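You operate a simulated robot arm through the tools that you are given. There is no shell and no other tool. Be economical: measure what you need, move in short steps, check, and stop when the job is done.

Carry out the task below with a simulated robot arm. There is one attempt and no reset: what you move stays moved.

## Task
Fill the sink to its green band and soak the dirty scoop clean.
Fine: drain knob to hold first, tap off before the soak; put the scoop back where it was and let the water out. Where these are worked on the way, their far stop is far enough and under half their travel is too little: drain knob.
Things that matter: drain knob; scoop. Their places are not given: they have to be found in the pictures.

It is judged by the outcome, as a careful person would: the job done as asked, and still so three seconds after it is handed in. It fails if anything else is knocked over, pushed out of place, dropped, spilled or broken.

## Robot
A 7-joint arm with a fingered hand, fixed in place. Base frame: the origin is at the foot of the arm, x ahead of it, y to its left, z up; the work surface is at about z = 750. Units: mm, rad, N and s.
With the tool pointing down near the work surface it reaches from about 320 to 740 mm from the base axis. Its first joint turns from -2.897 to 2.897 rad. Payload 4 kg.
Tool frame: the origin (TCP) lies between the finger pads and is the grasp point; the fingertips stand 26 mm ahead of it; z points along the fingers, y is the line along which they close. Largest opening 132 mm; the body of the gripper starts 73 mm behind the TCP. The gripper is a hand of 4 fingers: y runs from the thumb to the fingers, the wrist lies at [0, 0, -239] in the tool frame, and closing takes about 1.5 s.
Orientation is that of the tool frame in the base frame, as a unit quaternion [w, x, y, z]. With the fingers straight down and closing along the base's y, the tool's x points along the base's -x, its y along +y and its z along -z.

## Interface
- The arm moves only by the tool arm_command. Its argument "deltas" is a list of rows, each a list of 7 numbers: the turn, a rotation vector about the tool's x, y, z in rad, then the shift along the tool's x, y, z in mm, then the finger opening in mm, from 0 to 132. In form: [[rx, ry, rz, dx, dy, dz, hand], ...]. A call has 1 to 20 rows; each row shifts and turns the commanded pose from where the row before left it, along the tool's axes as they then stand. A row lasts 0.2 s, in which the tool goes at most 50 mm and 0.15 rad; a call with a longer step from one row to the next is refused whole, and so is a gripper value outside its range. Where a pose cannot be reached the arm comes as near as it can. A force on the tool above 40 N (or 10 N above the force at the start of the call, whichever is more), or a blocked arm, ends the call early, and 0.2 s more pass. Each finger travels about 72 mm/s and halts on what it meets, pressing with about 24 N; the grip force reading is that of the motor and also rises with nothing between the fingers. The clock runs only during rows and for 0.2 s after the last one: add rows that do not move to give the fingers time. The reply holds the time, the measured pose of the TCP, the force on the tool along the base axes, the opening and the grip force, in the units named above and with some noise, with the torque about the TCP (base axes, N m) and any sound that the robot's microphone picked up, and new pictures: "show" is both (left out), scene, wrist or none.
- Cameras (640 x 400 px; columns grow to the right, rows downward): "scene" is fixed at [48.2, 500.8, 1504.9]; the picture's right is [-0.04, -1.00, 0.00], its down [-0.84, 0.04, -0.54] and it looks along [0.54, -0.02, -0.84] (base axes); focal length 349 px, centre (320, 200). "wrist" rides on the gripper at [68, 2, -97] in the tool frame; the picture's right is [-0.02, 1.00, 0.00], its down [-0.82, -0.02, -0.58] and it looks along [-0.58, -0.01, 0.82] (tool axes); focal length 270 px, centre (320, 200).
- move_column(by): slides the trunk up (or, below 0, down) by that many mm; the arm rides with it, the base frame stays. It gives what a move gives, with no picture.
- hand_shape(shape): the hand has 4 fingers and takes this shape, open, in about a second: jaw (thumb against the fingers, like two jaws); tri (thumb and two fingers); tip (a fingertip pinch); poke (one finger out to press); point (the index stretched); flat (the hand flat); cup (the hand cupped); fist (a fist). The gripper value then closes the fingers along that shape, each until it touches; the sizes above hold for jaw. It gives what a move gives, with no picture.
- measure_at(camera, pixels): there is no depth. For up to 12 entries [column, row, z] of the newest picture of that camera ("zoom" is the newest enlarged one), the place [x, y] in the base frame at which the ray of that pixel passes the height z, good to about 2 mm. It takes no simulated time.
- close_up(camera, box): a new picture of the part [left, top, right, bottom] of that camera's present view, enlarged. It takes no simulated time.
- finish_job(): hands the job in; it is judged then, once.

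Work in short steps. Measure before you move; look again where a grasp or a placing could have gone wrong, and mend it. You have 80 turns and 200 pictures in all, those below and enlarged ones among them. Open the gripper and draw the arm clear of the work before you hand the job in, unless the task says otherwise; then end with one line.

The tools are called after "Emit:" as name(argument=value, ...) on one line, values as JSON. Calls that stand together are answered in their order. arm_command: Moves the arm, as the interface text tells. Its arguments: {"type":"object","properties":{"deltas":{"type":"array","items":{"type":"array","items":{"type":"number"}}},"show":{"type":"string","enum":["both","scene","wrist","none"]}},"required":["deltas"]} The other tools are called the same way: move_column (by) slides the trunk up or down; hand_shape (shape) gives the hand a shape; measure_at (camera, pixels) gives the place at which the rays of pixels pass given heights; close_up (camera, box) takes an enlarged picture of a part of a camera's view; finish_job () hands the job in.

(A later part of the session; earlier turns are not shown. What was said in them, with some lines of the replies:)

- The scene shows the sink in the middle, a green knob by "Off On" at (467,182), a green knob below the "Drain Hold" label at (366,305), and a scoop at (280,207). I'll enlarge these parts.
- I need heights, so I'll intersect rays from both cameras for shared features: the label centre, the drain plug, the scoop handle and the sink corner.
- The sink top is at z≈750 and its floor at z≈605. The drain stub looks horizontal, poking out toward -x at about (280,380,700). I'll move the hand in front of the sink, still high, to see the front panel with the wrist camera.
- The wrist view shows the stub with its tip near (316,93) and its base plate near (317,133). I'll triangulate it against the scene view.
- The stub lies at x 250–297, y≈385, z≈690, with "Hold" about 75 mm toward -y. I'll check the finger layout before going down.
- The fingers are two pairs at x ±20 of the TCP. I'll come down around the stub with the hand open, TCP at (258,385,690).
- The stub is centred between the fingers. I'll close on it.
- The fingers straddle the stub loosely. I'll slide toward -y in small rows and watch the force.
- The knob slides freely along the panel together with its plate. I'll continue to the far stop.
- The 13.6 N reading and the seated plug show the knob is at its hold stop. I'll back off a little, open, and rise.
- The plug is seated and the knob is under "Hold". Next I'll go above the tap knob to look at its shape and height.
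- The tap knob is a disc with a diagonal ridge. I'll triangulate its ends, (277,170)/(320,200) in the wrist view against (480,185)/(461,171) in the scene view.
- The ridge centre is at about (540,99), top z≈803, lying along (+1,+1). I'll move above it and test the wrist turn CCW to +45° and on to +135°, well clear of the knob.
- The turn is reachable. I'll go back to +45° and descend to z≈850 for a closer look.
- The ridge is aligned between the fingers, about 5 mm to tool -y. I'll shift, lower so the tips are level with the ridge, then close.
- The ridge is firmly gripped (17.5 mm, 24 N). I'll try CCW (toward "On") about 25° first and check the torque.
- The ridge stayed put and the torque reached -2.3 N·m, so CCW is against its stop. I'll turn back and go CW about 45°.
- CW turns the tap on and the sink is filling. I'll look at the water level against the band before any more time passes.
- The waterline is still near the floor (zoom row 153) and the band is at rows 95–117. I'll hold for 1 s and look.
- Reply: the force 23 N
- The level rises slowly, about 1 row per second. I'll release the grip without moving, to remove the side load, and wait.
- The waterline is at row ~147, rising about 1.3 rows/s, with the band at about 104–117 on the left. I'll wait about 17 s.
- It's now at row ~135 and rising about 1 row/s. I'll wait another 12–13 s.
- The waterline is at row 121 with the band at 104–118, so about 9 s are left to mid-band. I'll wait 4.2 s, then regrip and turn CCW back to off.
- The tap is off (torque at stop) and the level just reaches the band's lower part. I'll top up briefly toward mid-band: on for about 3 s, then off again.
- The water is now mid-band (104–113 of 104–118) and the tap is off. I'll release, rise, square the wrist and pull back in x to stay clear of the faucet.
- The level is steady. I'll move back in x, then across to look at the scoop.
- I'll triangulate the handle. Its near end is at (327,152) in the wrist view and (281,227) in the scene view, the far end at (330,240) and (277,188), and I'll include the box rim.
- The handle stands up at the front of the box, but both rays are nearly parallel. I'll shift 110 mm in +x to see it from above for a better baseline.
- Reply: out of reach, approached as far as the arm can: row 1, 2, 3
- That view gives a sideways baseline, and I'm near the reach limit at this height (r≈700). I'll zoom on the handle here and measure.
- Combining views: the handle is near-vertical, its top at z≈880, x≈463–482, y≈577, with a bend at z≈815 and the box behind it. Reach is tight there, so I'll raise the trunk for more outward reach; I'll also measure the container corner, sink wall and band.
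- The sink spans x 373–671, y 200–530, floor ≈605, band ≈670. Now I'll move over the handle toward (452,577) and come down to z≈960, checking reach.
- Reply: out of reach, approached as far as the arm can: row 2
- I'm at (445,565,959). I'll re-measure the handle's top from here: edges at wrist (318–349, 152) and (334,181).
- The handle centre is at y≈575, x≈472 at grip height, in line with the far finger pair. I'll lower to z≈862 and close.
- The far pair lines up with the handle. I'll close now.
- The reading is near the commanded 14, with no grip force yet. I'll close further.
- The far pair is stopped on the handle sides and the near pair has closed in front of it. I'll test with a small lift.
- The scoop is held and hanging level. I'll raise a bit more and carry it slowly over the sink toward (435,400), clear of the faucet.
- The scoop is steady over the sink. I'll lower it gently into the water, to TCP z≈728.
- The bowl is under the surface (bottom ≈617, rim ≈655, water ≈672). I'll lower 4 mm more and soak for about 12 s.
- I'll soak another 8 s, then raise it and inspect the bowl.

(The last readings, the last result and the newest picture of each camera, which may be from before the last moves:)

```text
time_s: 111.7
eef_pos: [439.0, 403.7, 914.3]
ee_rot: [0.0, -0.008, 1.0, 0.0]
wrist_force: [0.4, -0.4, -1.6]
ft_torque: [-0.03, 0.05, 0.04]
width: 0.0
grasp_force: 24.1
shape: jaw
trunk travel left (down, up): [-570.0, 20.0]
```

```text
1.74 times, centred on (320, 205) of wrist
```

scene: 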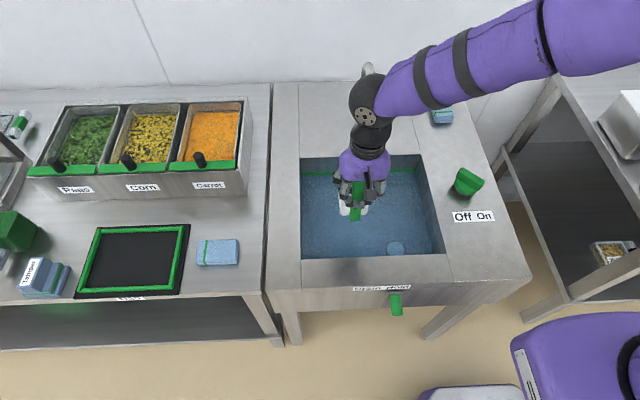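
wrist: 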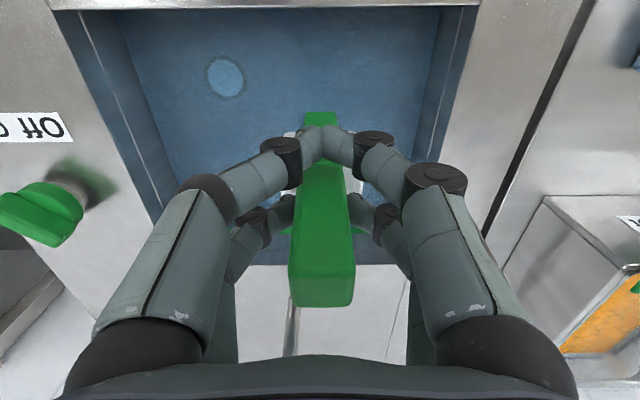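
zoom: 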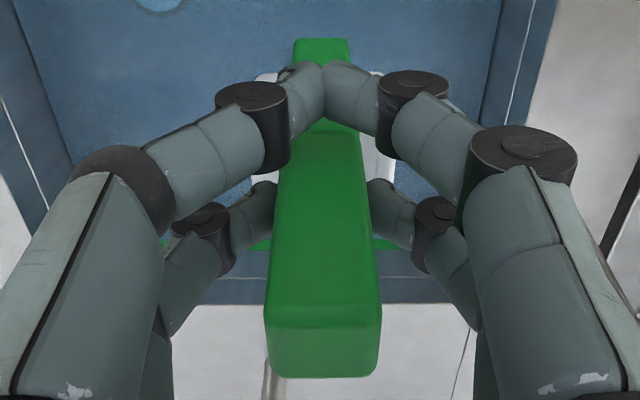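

The scoop has turned from grey to white, so it's clean. I'll carry it back along the same path.

Emit:
arm_command(deltas=[[0, 0, 0, 0, 6, 0, 0], [0, 0, 0, -1, 15, 0, 0], [0, 0, 0, -2, 18, 0, 0], [0, 0, 0, -2, 18, 0, 0], [0, 0, 0, -2, 18, 0, 0], [0, 0, 0, -2, 18, 0, 0], [0, 0, 0, -2, 18, 0, 0], [0, 0, 0, -2, 18, 0, 0], [0, 0, 0, -2, 18, 0, 0], [0, 0, 0, -1, 15, 0, 0], [0, 0, 0, 0, 8, 0, 0], [0, 0, 0, 0, 0, 10, 0], [0, 0, 0, 0, 0, 8, 0], [0, 0, 0, 0, 0, 0, 0]])

Emit:
close_up(camera="scene", box=[240, 160, 340, 240])

```text
time_s: 114.7
eef_pos: [452.9, 574.8, 896.8]
ee_rot: [0.0, -0.008, 1.0, -0.001]
wrist_force: [-0.3, -0.6, -2.0]
ft_torque: [0.02, 0.06, 0.04]
width: 0.2
grasp_force: 23.5
shape: jaw
trunk travel left (down, up): [-570.0, 20.0]
```

scene: 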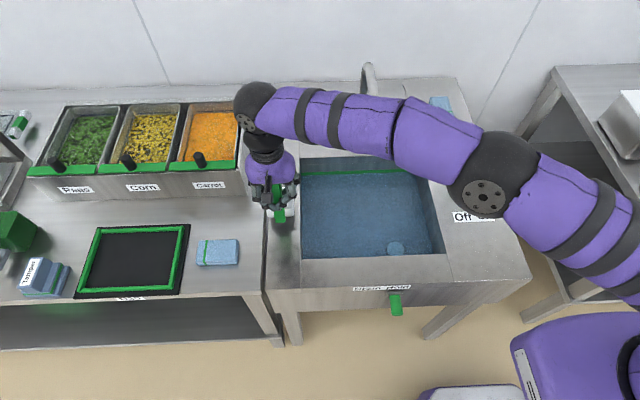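
wrist: 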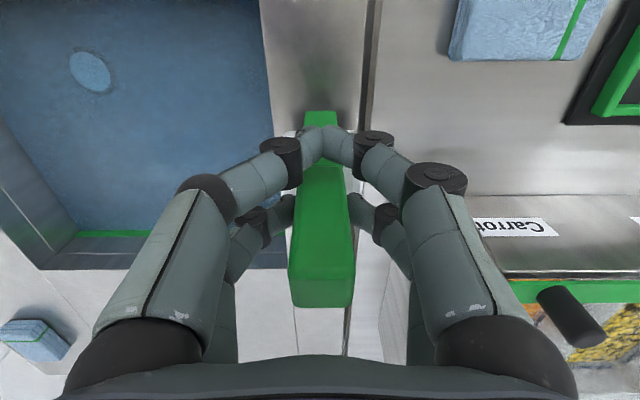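

```text
5.00 times, centred on (290, 200) of scene
```

zoom: 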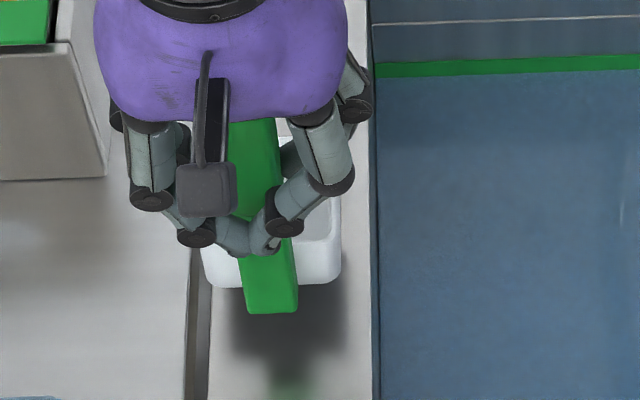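

I'm over the original place. I'll lower gently to z≈863 and watch for contact.

Emit:
arm_command(deltas=[[0, 0, 0, 0, 0, 10, 0], [0, 0, 0, 0, 0, 10, 0], [0, 0, 0, 0, 0, 6, 0], [0, 0, 0, 0, 0, 4, 0], [0, 0, 0, 0, 0, 2, 0], [0, 0, 0, 0, 0, 1, 0], [0, 0, 0, 0, 0, 0, 0]])

Emit:
close_up(camera="scene", box=[240, 160, 340, 240])

```text
time_s: 116.3
eef_pos: [453.0, 574.8, 865.6]
ee_rot: [0.0, -0.007, 1.0, 0.0]
wrist_force: [0.1, 0.6, -0.7]
ft_torque: [-0.01, 0.02, -0.04]
width: 0.0
grasp_force: 24.4
shape: jaw
trunk travel left (down, up): [-570.0, 20.0]
```

scene: 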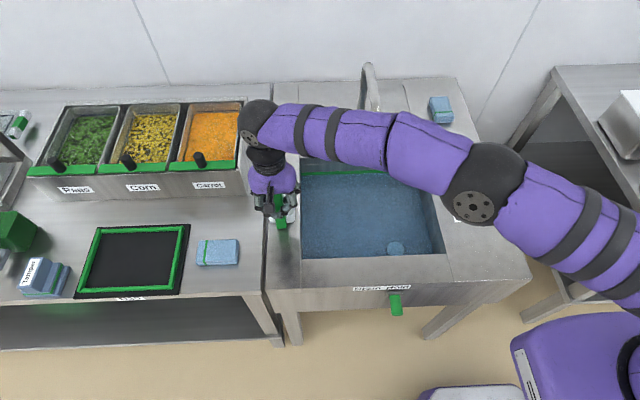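
wrist: 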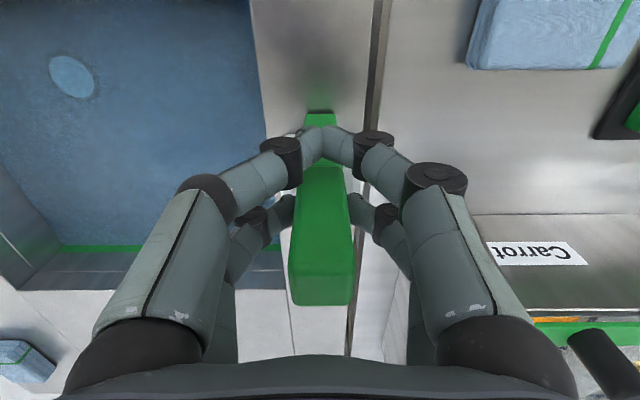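

```text
5.00 times, centred on (290, 200) of scene
```

zoom: 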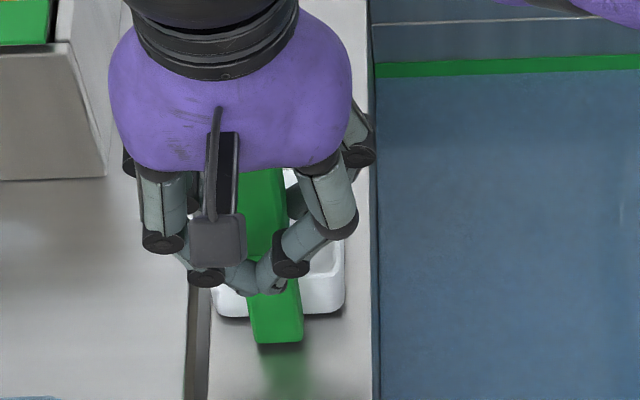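

Very close to the surface, still about 2 mm above the grasp height (863). I'll lower 1 mm at a time.

Emit:
arm_command(deltas=[[0, 0, 0, 0, 0, 1, 0], [0, 0, 0, 0, 0, 1, 0], [0, 0, 0, 0, 0, 1, 0], [0, 0, 0, 0, 0, 0, 0], [0, 0, 0, 0, 0, 0, 0]], show="none")

Emit:
close_up(camera="scene", box=[260, 200, 310, 240])

```text
time_s: 117.5
eef_pos: [453.7, 574.1, 861.9]
ee_rot: [0.001, -0.008, 1.0, 0.001]
wrist_force: [0.0, 0.3, 6.0]
ft_torque: [0.02, -0.13, 0.01]
width: 0.0
grasp_force: 24.2
shape: jaw
trunk travel left (down, up): [-570.0, 20.0]
```

```text
10.00 times, centred on (285, 220) of scene
```

zoom: 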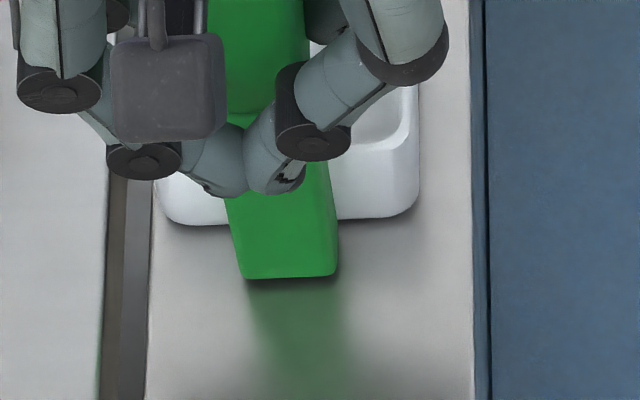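

A 6 N upward force means it's resting on the counter. I'll open the hand and rise straight up.

Emit:
arm_command(deltas=[[0, 0, 0, 0, 0, 0, 20], [0, 0, 0, 0, 0, 0, 40], [0, 0, 0, 0, 0, 0, 70], [0, 0, 0, 0, 0, 0, 70], [0, 0, 0, 0, 0, 0, 70], [0, 0, 0, 0, 0, 0, 70], [0, 0, 0, 0, 0, -15, 70], [0, 0, 0, 0, 0, -25, 70], [0, 0, 0, 0, 0, -35, 70], [0, 0, 0, 0, 0, -35, 70]])

Emit:
close_up(camera="scene", box=[240, 170, 320, 240])

```text
time_s: 119.7
eef_pos: [452.4, 573.4, 969.2]
ee_rot: [0.0, -0.007, 1.0, -0.001]
wrist_force: [-0.5, -0.5, -0.1]
ft_torque: [-0.02, 0.0, 0.03]
width: 69.1
grasp_force: 0.1
shape: jaw
trunk travel left (down, up): [-570.0, 20.0]
```

scene: 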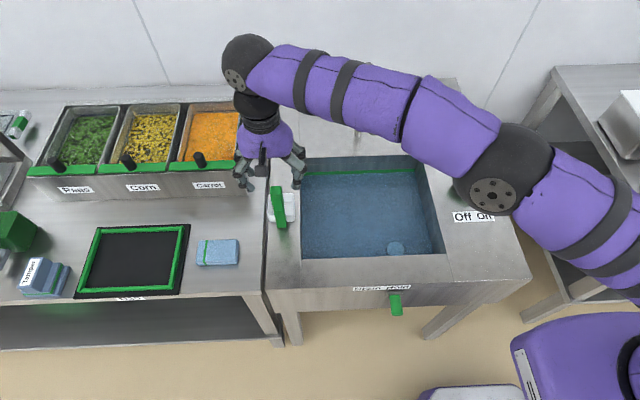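
wrist: 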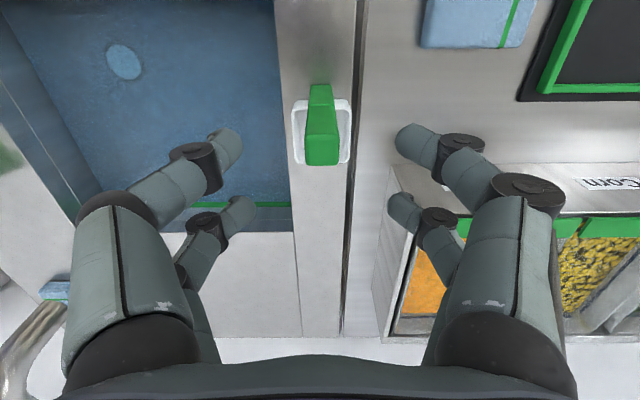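

```text
5.71 times, centred on (280, 205) of scene
```

zoom: 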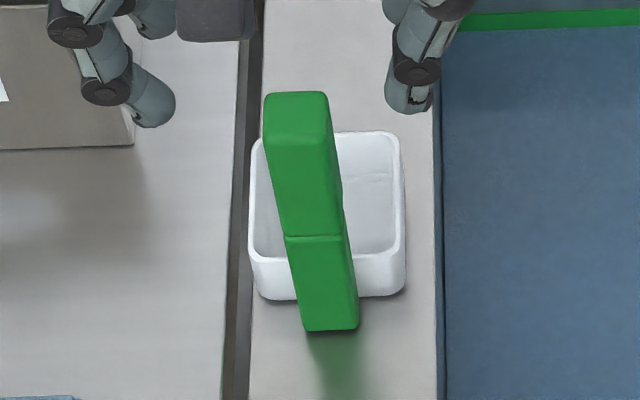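

The scoop is clean, upright, and exactly where it was. Next I'll go back in front of the sink above the drain knob, x first.

Emit:
arm_command(deltas=[[0, 0, 0, 45, 0, 0, 100], [0, 0, 0, 45, 0, 0, 100], [0, 0, 0, 45, 0, 0, 120], [0, 0, 0, 45, -15, 0, 120], [0, 0, 0, 30, -35, 0, 120], [0, 0, 0, 0, -45, 0, 120], [0, 0, 0, 0, -45, 0, 120], [0, 0, 0, 0, -45, 0, 120], [0, 0, 0, 0, -45, 0, 120], [0, 0, 0, 0, -30, 0, 120]], show="none")

Emit:
move_column(by=-120)

Emit:
arm_command(deltas=[[0, 0, 0, 0, 0, 0, 120]])

```text
time_s: 121.9
eef_pos: [245.7, 310.7, 972.0]
ee_rot: [0.0, -0.008, 1.0, 0.0]
wrist_force: [0.0, 0.7, 0.2]
ft_torque: [0.0, 0.02, 0.03]
width: 119.7
grasp_force: 0.1
shape: jaw
trunk travel left (down, up): [-570.0, 20.0]
```

```text
time_s: 123.4
eef_pos: [246.3, 310.6, 850.9]
ee_rot: [-0.001, -0.008, 1.0, 0.0]
wrist_force: [0.8, -0.3, 0.6]
ft_torque: [0.01, 0.0, 0.0]
width: 120.1
grasp_force: 0.1
shape: jaw
trunk travel left (down, up): [-450.0, 140.0]
```

```text
time_s: 123.8
eef_pos: [246.8, 312.3, 853.4]
ee_rot: [-0.001, -0.008, 1.0, 0.0]
wrist_force: [0.5, 0.7, -0.1]
ft_torque: [0.02, -0.01, 0.01]
width: 119.8
grasp_force: 0.0
shape: jaw
trunk travel left (down, up): [-450.0, 140.0]
```

scene: 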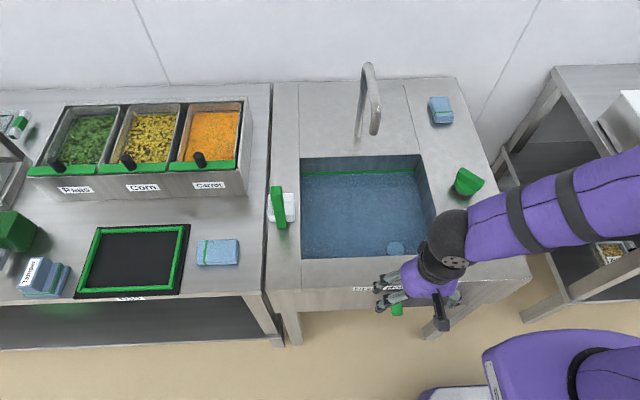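
wrist: 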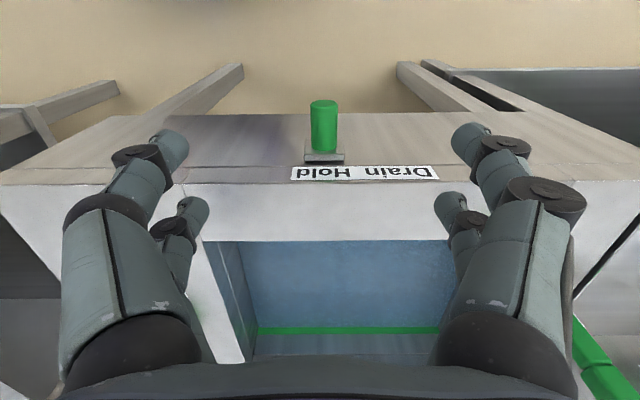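

The knob is at (323,125) in the wrist view, nearly centred. I'll descend around it to z≈690 and part-close.

Emit:
arm_command(deltas=[[0, 0, 0, -7, 2, 40, 132], [0, 0, 0, -6, 2, 40, 132], [0, 0, 0, 0, 0, 40, 132], [0, 0, 0, 0, 0, 25, 132], [0, 0, 0, 0, 0, 18, 132], [0, 0, 0, 0, 0, 0, 16], [0, 0, 0, 0, 0, 0, 16], [0, 0, 0, 0, 0, 0, 16], [0, 0, 0, 0, 0, 0, 16], [0, 0, 0, 0, 0, 0, 16], [0, 0, 0, 0, 0, 0, 16], [0, 0, 0, 0, 0, 0, 16]])

```text
time_s: 126.4
eef_pos: [259.7, 316.5, 688.1]
ee_rot: [0.0, -0.008, 1.0, -0.001]
wrist_force: [-1.2, -0.6, 0.1]
ft_torque: [-0.02, -0.01, -0.01]
width: 16.4
grasp_force: 0.0
shape: jaw
trunk travel left (down, up): [-450.0, 140.0]
```

scene: 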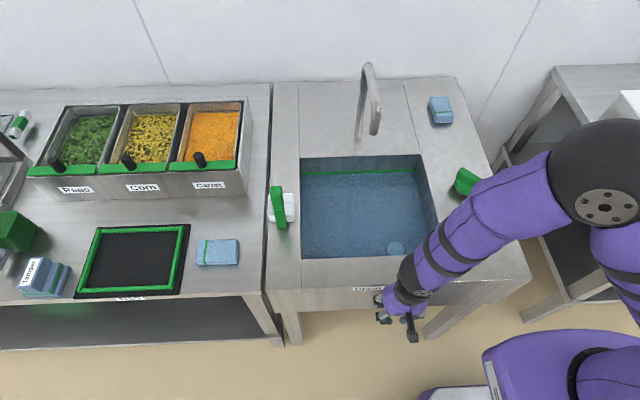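
wrist: 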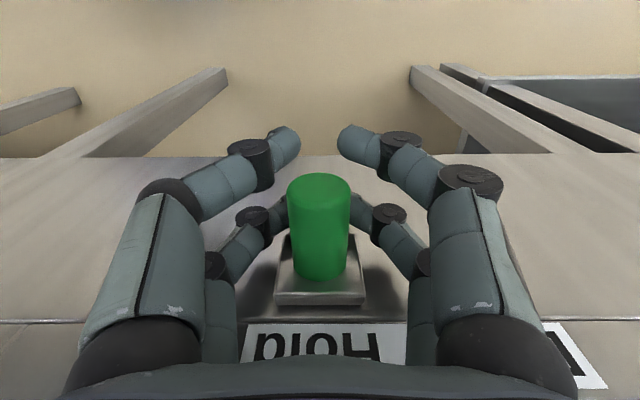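

The knob is between the fingers. I'll slide it +y toward "Drain" to its stop.

Emit:
arm_command(deltas=[[0, 0, 0, 0, 8, 0, 16], [0, 0, 0, 0, 8, 0, 16], [0, 0, 0, 0, 8, 0, 16], [0, 0, 0, 0, 8, 0, 16], [0, 0, 0, 0, 8, 0, 16], [0, 0, 0, 0, 8, 0, 16], [0, 0, 0, 0, 8, 0, 16], [0, 0, 0, 0, 8, 0, 16], [0, 0, 0, 0, 8, 0, 16], [0, 0, 0, 0, 6, 0, 16], [0, 0, 0, 0, 6, 0, 16], [0, 0, 0, 0, 6, 0, 16]])

```text
time_s: 129.0
eef_pos: [257.5, 404.8, 688.4]
ee_rot: [0.0, -0.008, 1.0, 0.0]
wrist_force: [-1.0, -5.8, 0.3]
ft_torque: [0.02, -0.02, -0.11]
width: 17.2
grasp_force: 0.0
shape: jaw
trunk travel left (down, up): [-450.0, 140.0]
```

scene: 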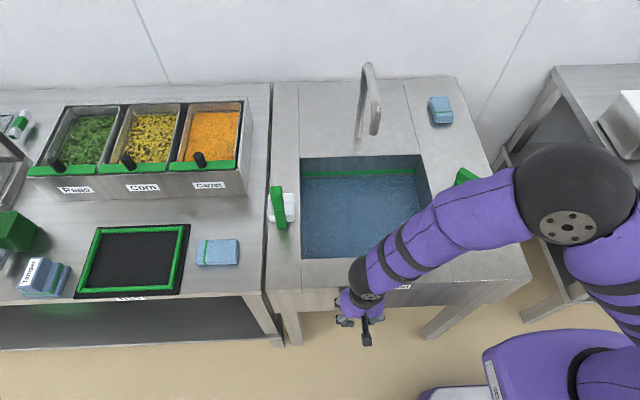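
wrist: 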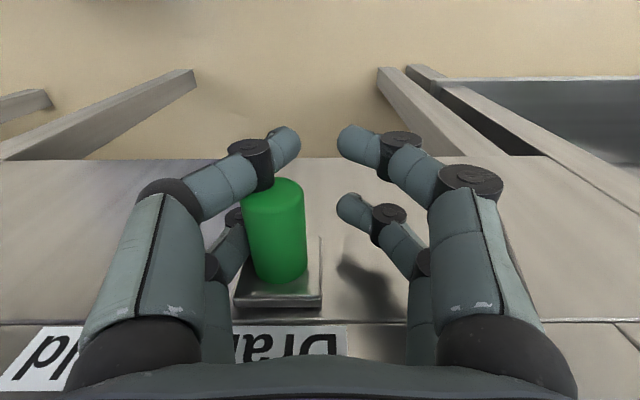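

Force is starting to build (-5.8 N). I'll push a little more to confirm the stop, then back off, open and rise.

Emit:
arm_command(deltas=[[0, 0, 0, 0, 4, 0, 16], [0, 0, 0, 0, 3, 0, 16], [0, 0, 0, 0, 0, 0, 16]], show="none")

Emit:
arm_command(deltas=[[0, 0, 0, 0, -8, 0, 40], [0, 0, 0, 0, -7, 0, 80], [0, 0, 0, 0, 0, 0, 110], [0, 0, 0, 0, 0, 0, 110], [0, 0, 0, 0, 0, 0, 110], [0, 0, 0, 0, 0, 0, 110], [0, 0, 0, 5, 0, -30, 110], [0, 0, 0, 5, 0, -40, 110], [0, 0, 0, 0, 0, -40, 110], [0, 0, 0, 0, 0, -40, 110], [0, 0, 0, 0, 0, -40, 110], [0, 0, 0, 0, 0, -40, 110], [0, 0, 0, 0, -20, -40, 110], [0, 0, 0, 0, -40, 0, 110], [0, 0, 0, 0, -40, 0, 110]])

Emit:
close_up(camera="scene", box=[290, 140, 450, 265])

```text
time_s: 129.8
eef_pos: [257.0, 414.8, 688.4]
ee_rot: [-0.001, -0.009, 1.0, 0.003]
wrist_force: [-1.1, -0.6, -0.8]
ft_torque: [0.09, -0.01, -0.04]
width: 8.6
grasp_force: 0.0
shape: jaw
trunk travel left (down, up): [-450.0, 140.0]
```

```text
time_s: 133.0
eef_pos: [250.4, 297.6, 959.1]
ee_rot: [0.0, -0.009, 1.0, 0.0]
wrist_force: [-0.5, 0.1, 0.8]
ft_torque: [-0.01, 0.02, -0.01]
width: 110.2
grasp_force: 0.1
shape: jaw
trunk travel left (down, up): [-450.0, 140.0]
```

scene: 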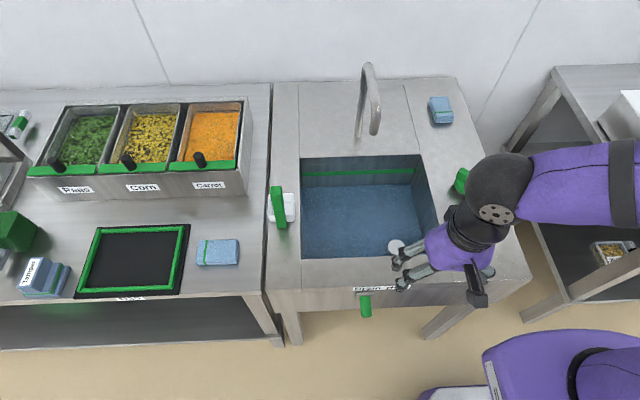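
wrist: 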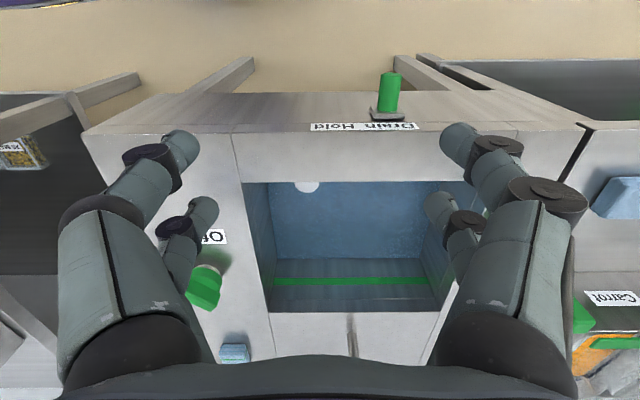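

```text
3.20 times, centred on (370, 202) of scene
```

zoom: 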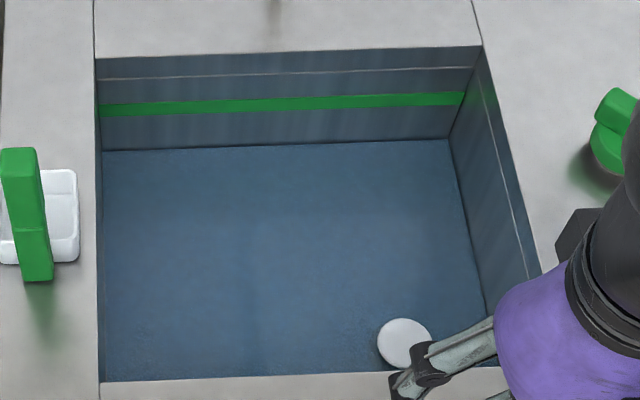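

The knob is back under "Drain" and the water is going down. I'll move the arm clear and wait for the sink to empty, and check the knob closely.

Emit:
arm_command(deltas=[[0, 0, 0, 0, -40, -10, 110], [0, 0, 0, 0, -40, -10, 110], [0, 0, 0, 0, -40, 0, 110], [0, 0, 0, 0, 0, 0, 110], [0, 0, 0, 0, 0, 0, 110], [0, 0, 0, 0, 0, 0, 110], [0, 0, 0, 0, 0, 0, 110], [0, 0, 0, 0, 0, 0, 110], [0, 0, 0, 0, 0, 0, 110], [0, 0, 0, 0, 0, 0, 110], [0, 0, 0, 0, 0, 0, 110], [0, 0, 0, 0, 0, 0, 110], [0, 0, 0, 0, 0, 0, 110], [0, 0, 0, 0, 0, 0, 110], [0, 0, 0, 0, 0, 0, 110]])

Emit:
close_up(camera="scene", box=[290, 140, 450, 265])

Emit:
close_up(camera="scene", box=[320, 260, 420, 330])

```text
time_s: 136.2
eef_pos: [250.8, 177.0, 981.0]
ee_rot: [0.0, -0.007, 1.0, 0.0]
wrist_force: [-0.7, 0.0, 0.1]
ft_torque: [-0.03, 0.01, -0.01]
width: 110.0
grasp_force: 0.1
shape: jaw
trunk travel left (down, up): [-450.0, 140.0]
```

scene: 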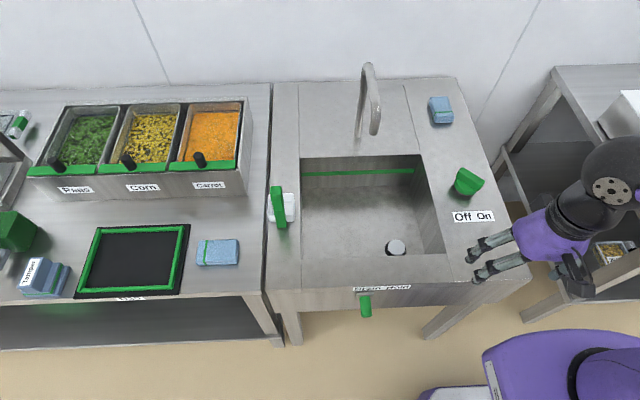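
wrist: 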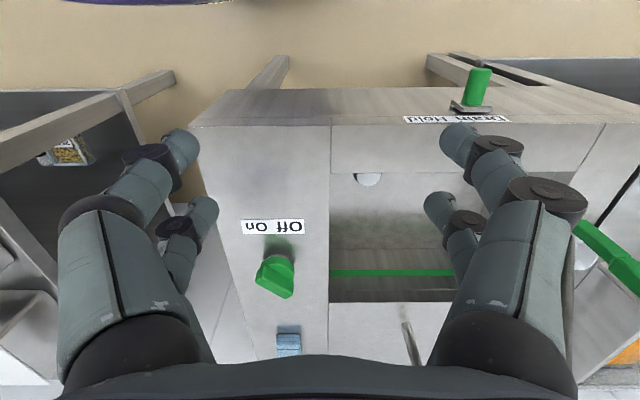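

```text
3.20 times, centred on (370, 202) of scene
```

zoom: 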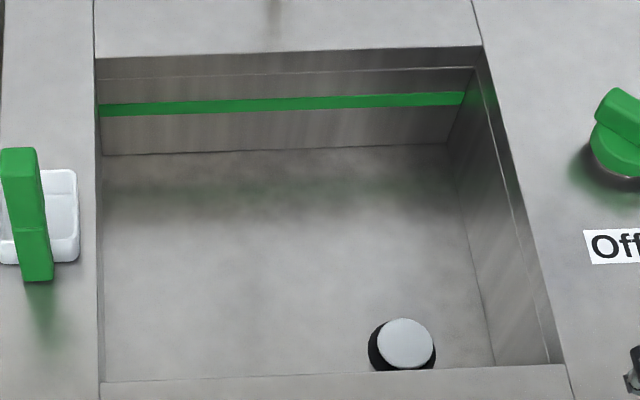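

```text
5.71 times, centred on (370, 295) of scene
```

zoom: 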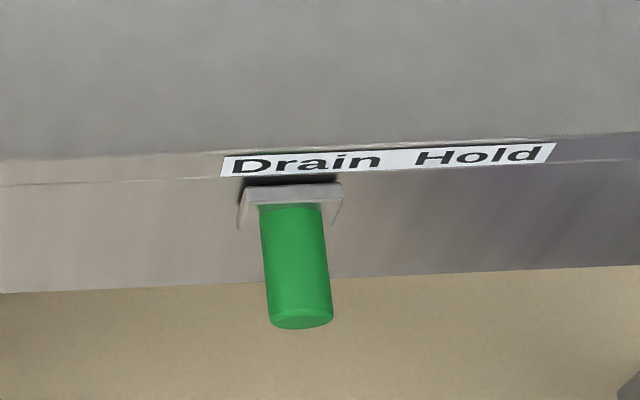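

The sink is empty, the tap is off, the drain knob is back at "Drain", and the clean scoop is in its place. The hand is open and clear, so I'm handing in.

Emit:
finish_job()

```text
The job is handed in.
```

The job is handed in: the sink was filled to its green band, the tap turned off, and the scoop soaked until it turned from grey to white; it is back in its place, and the water has been let out.
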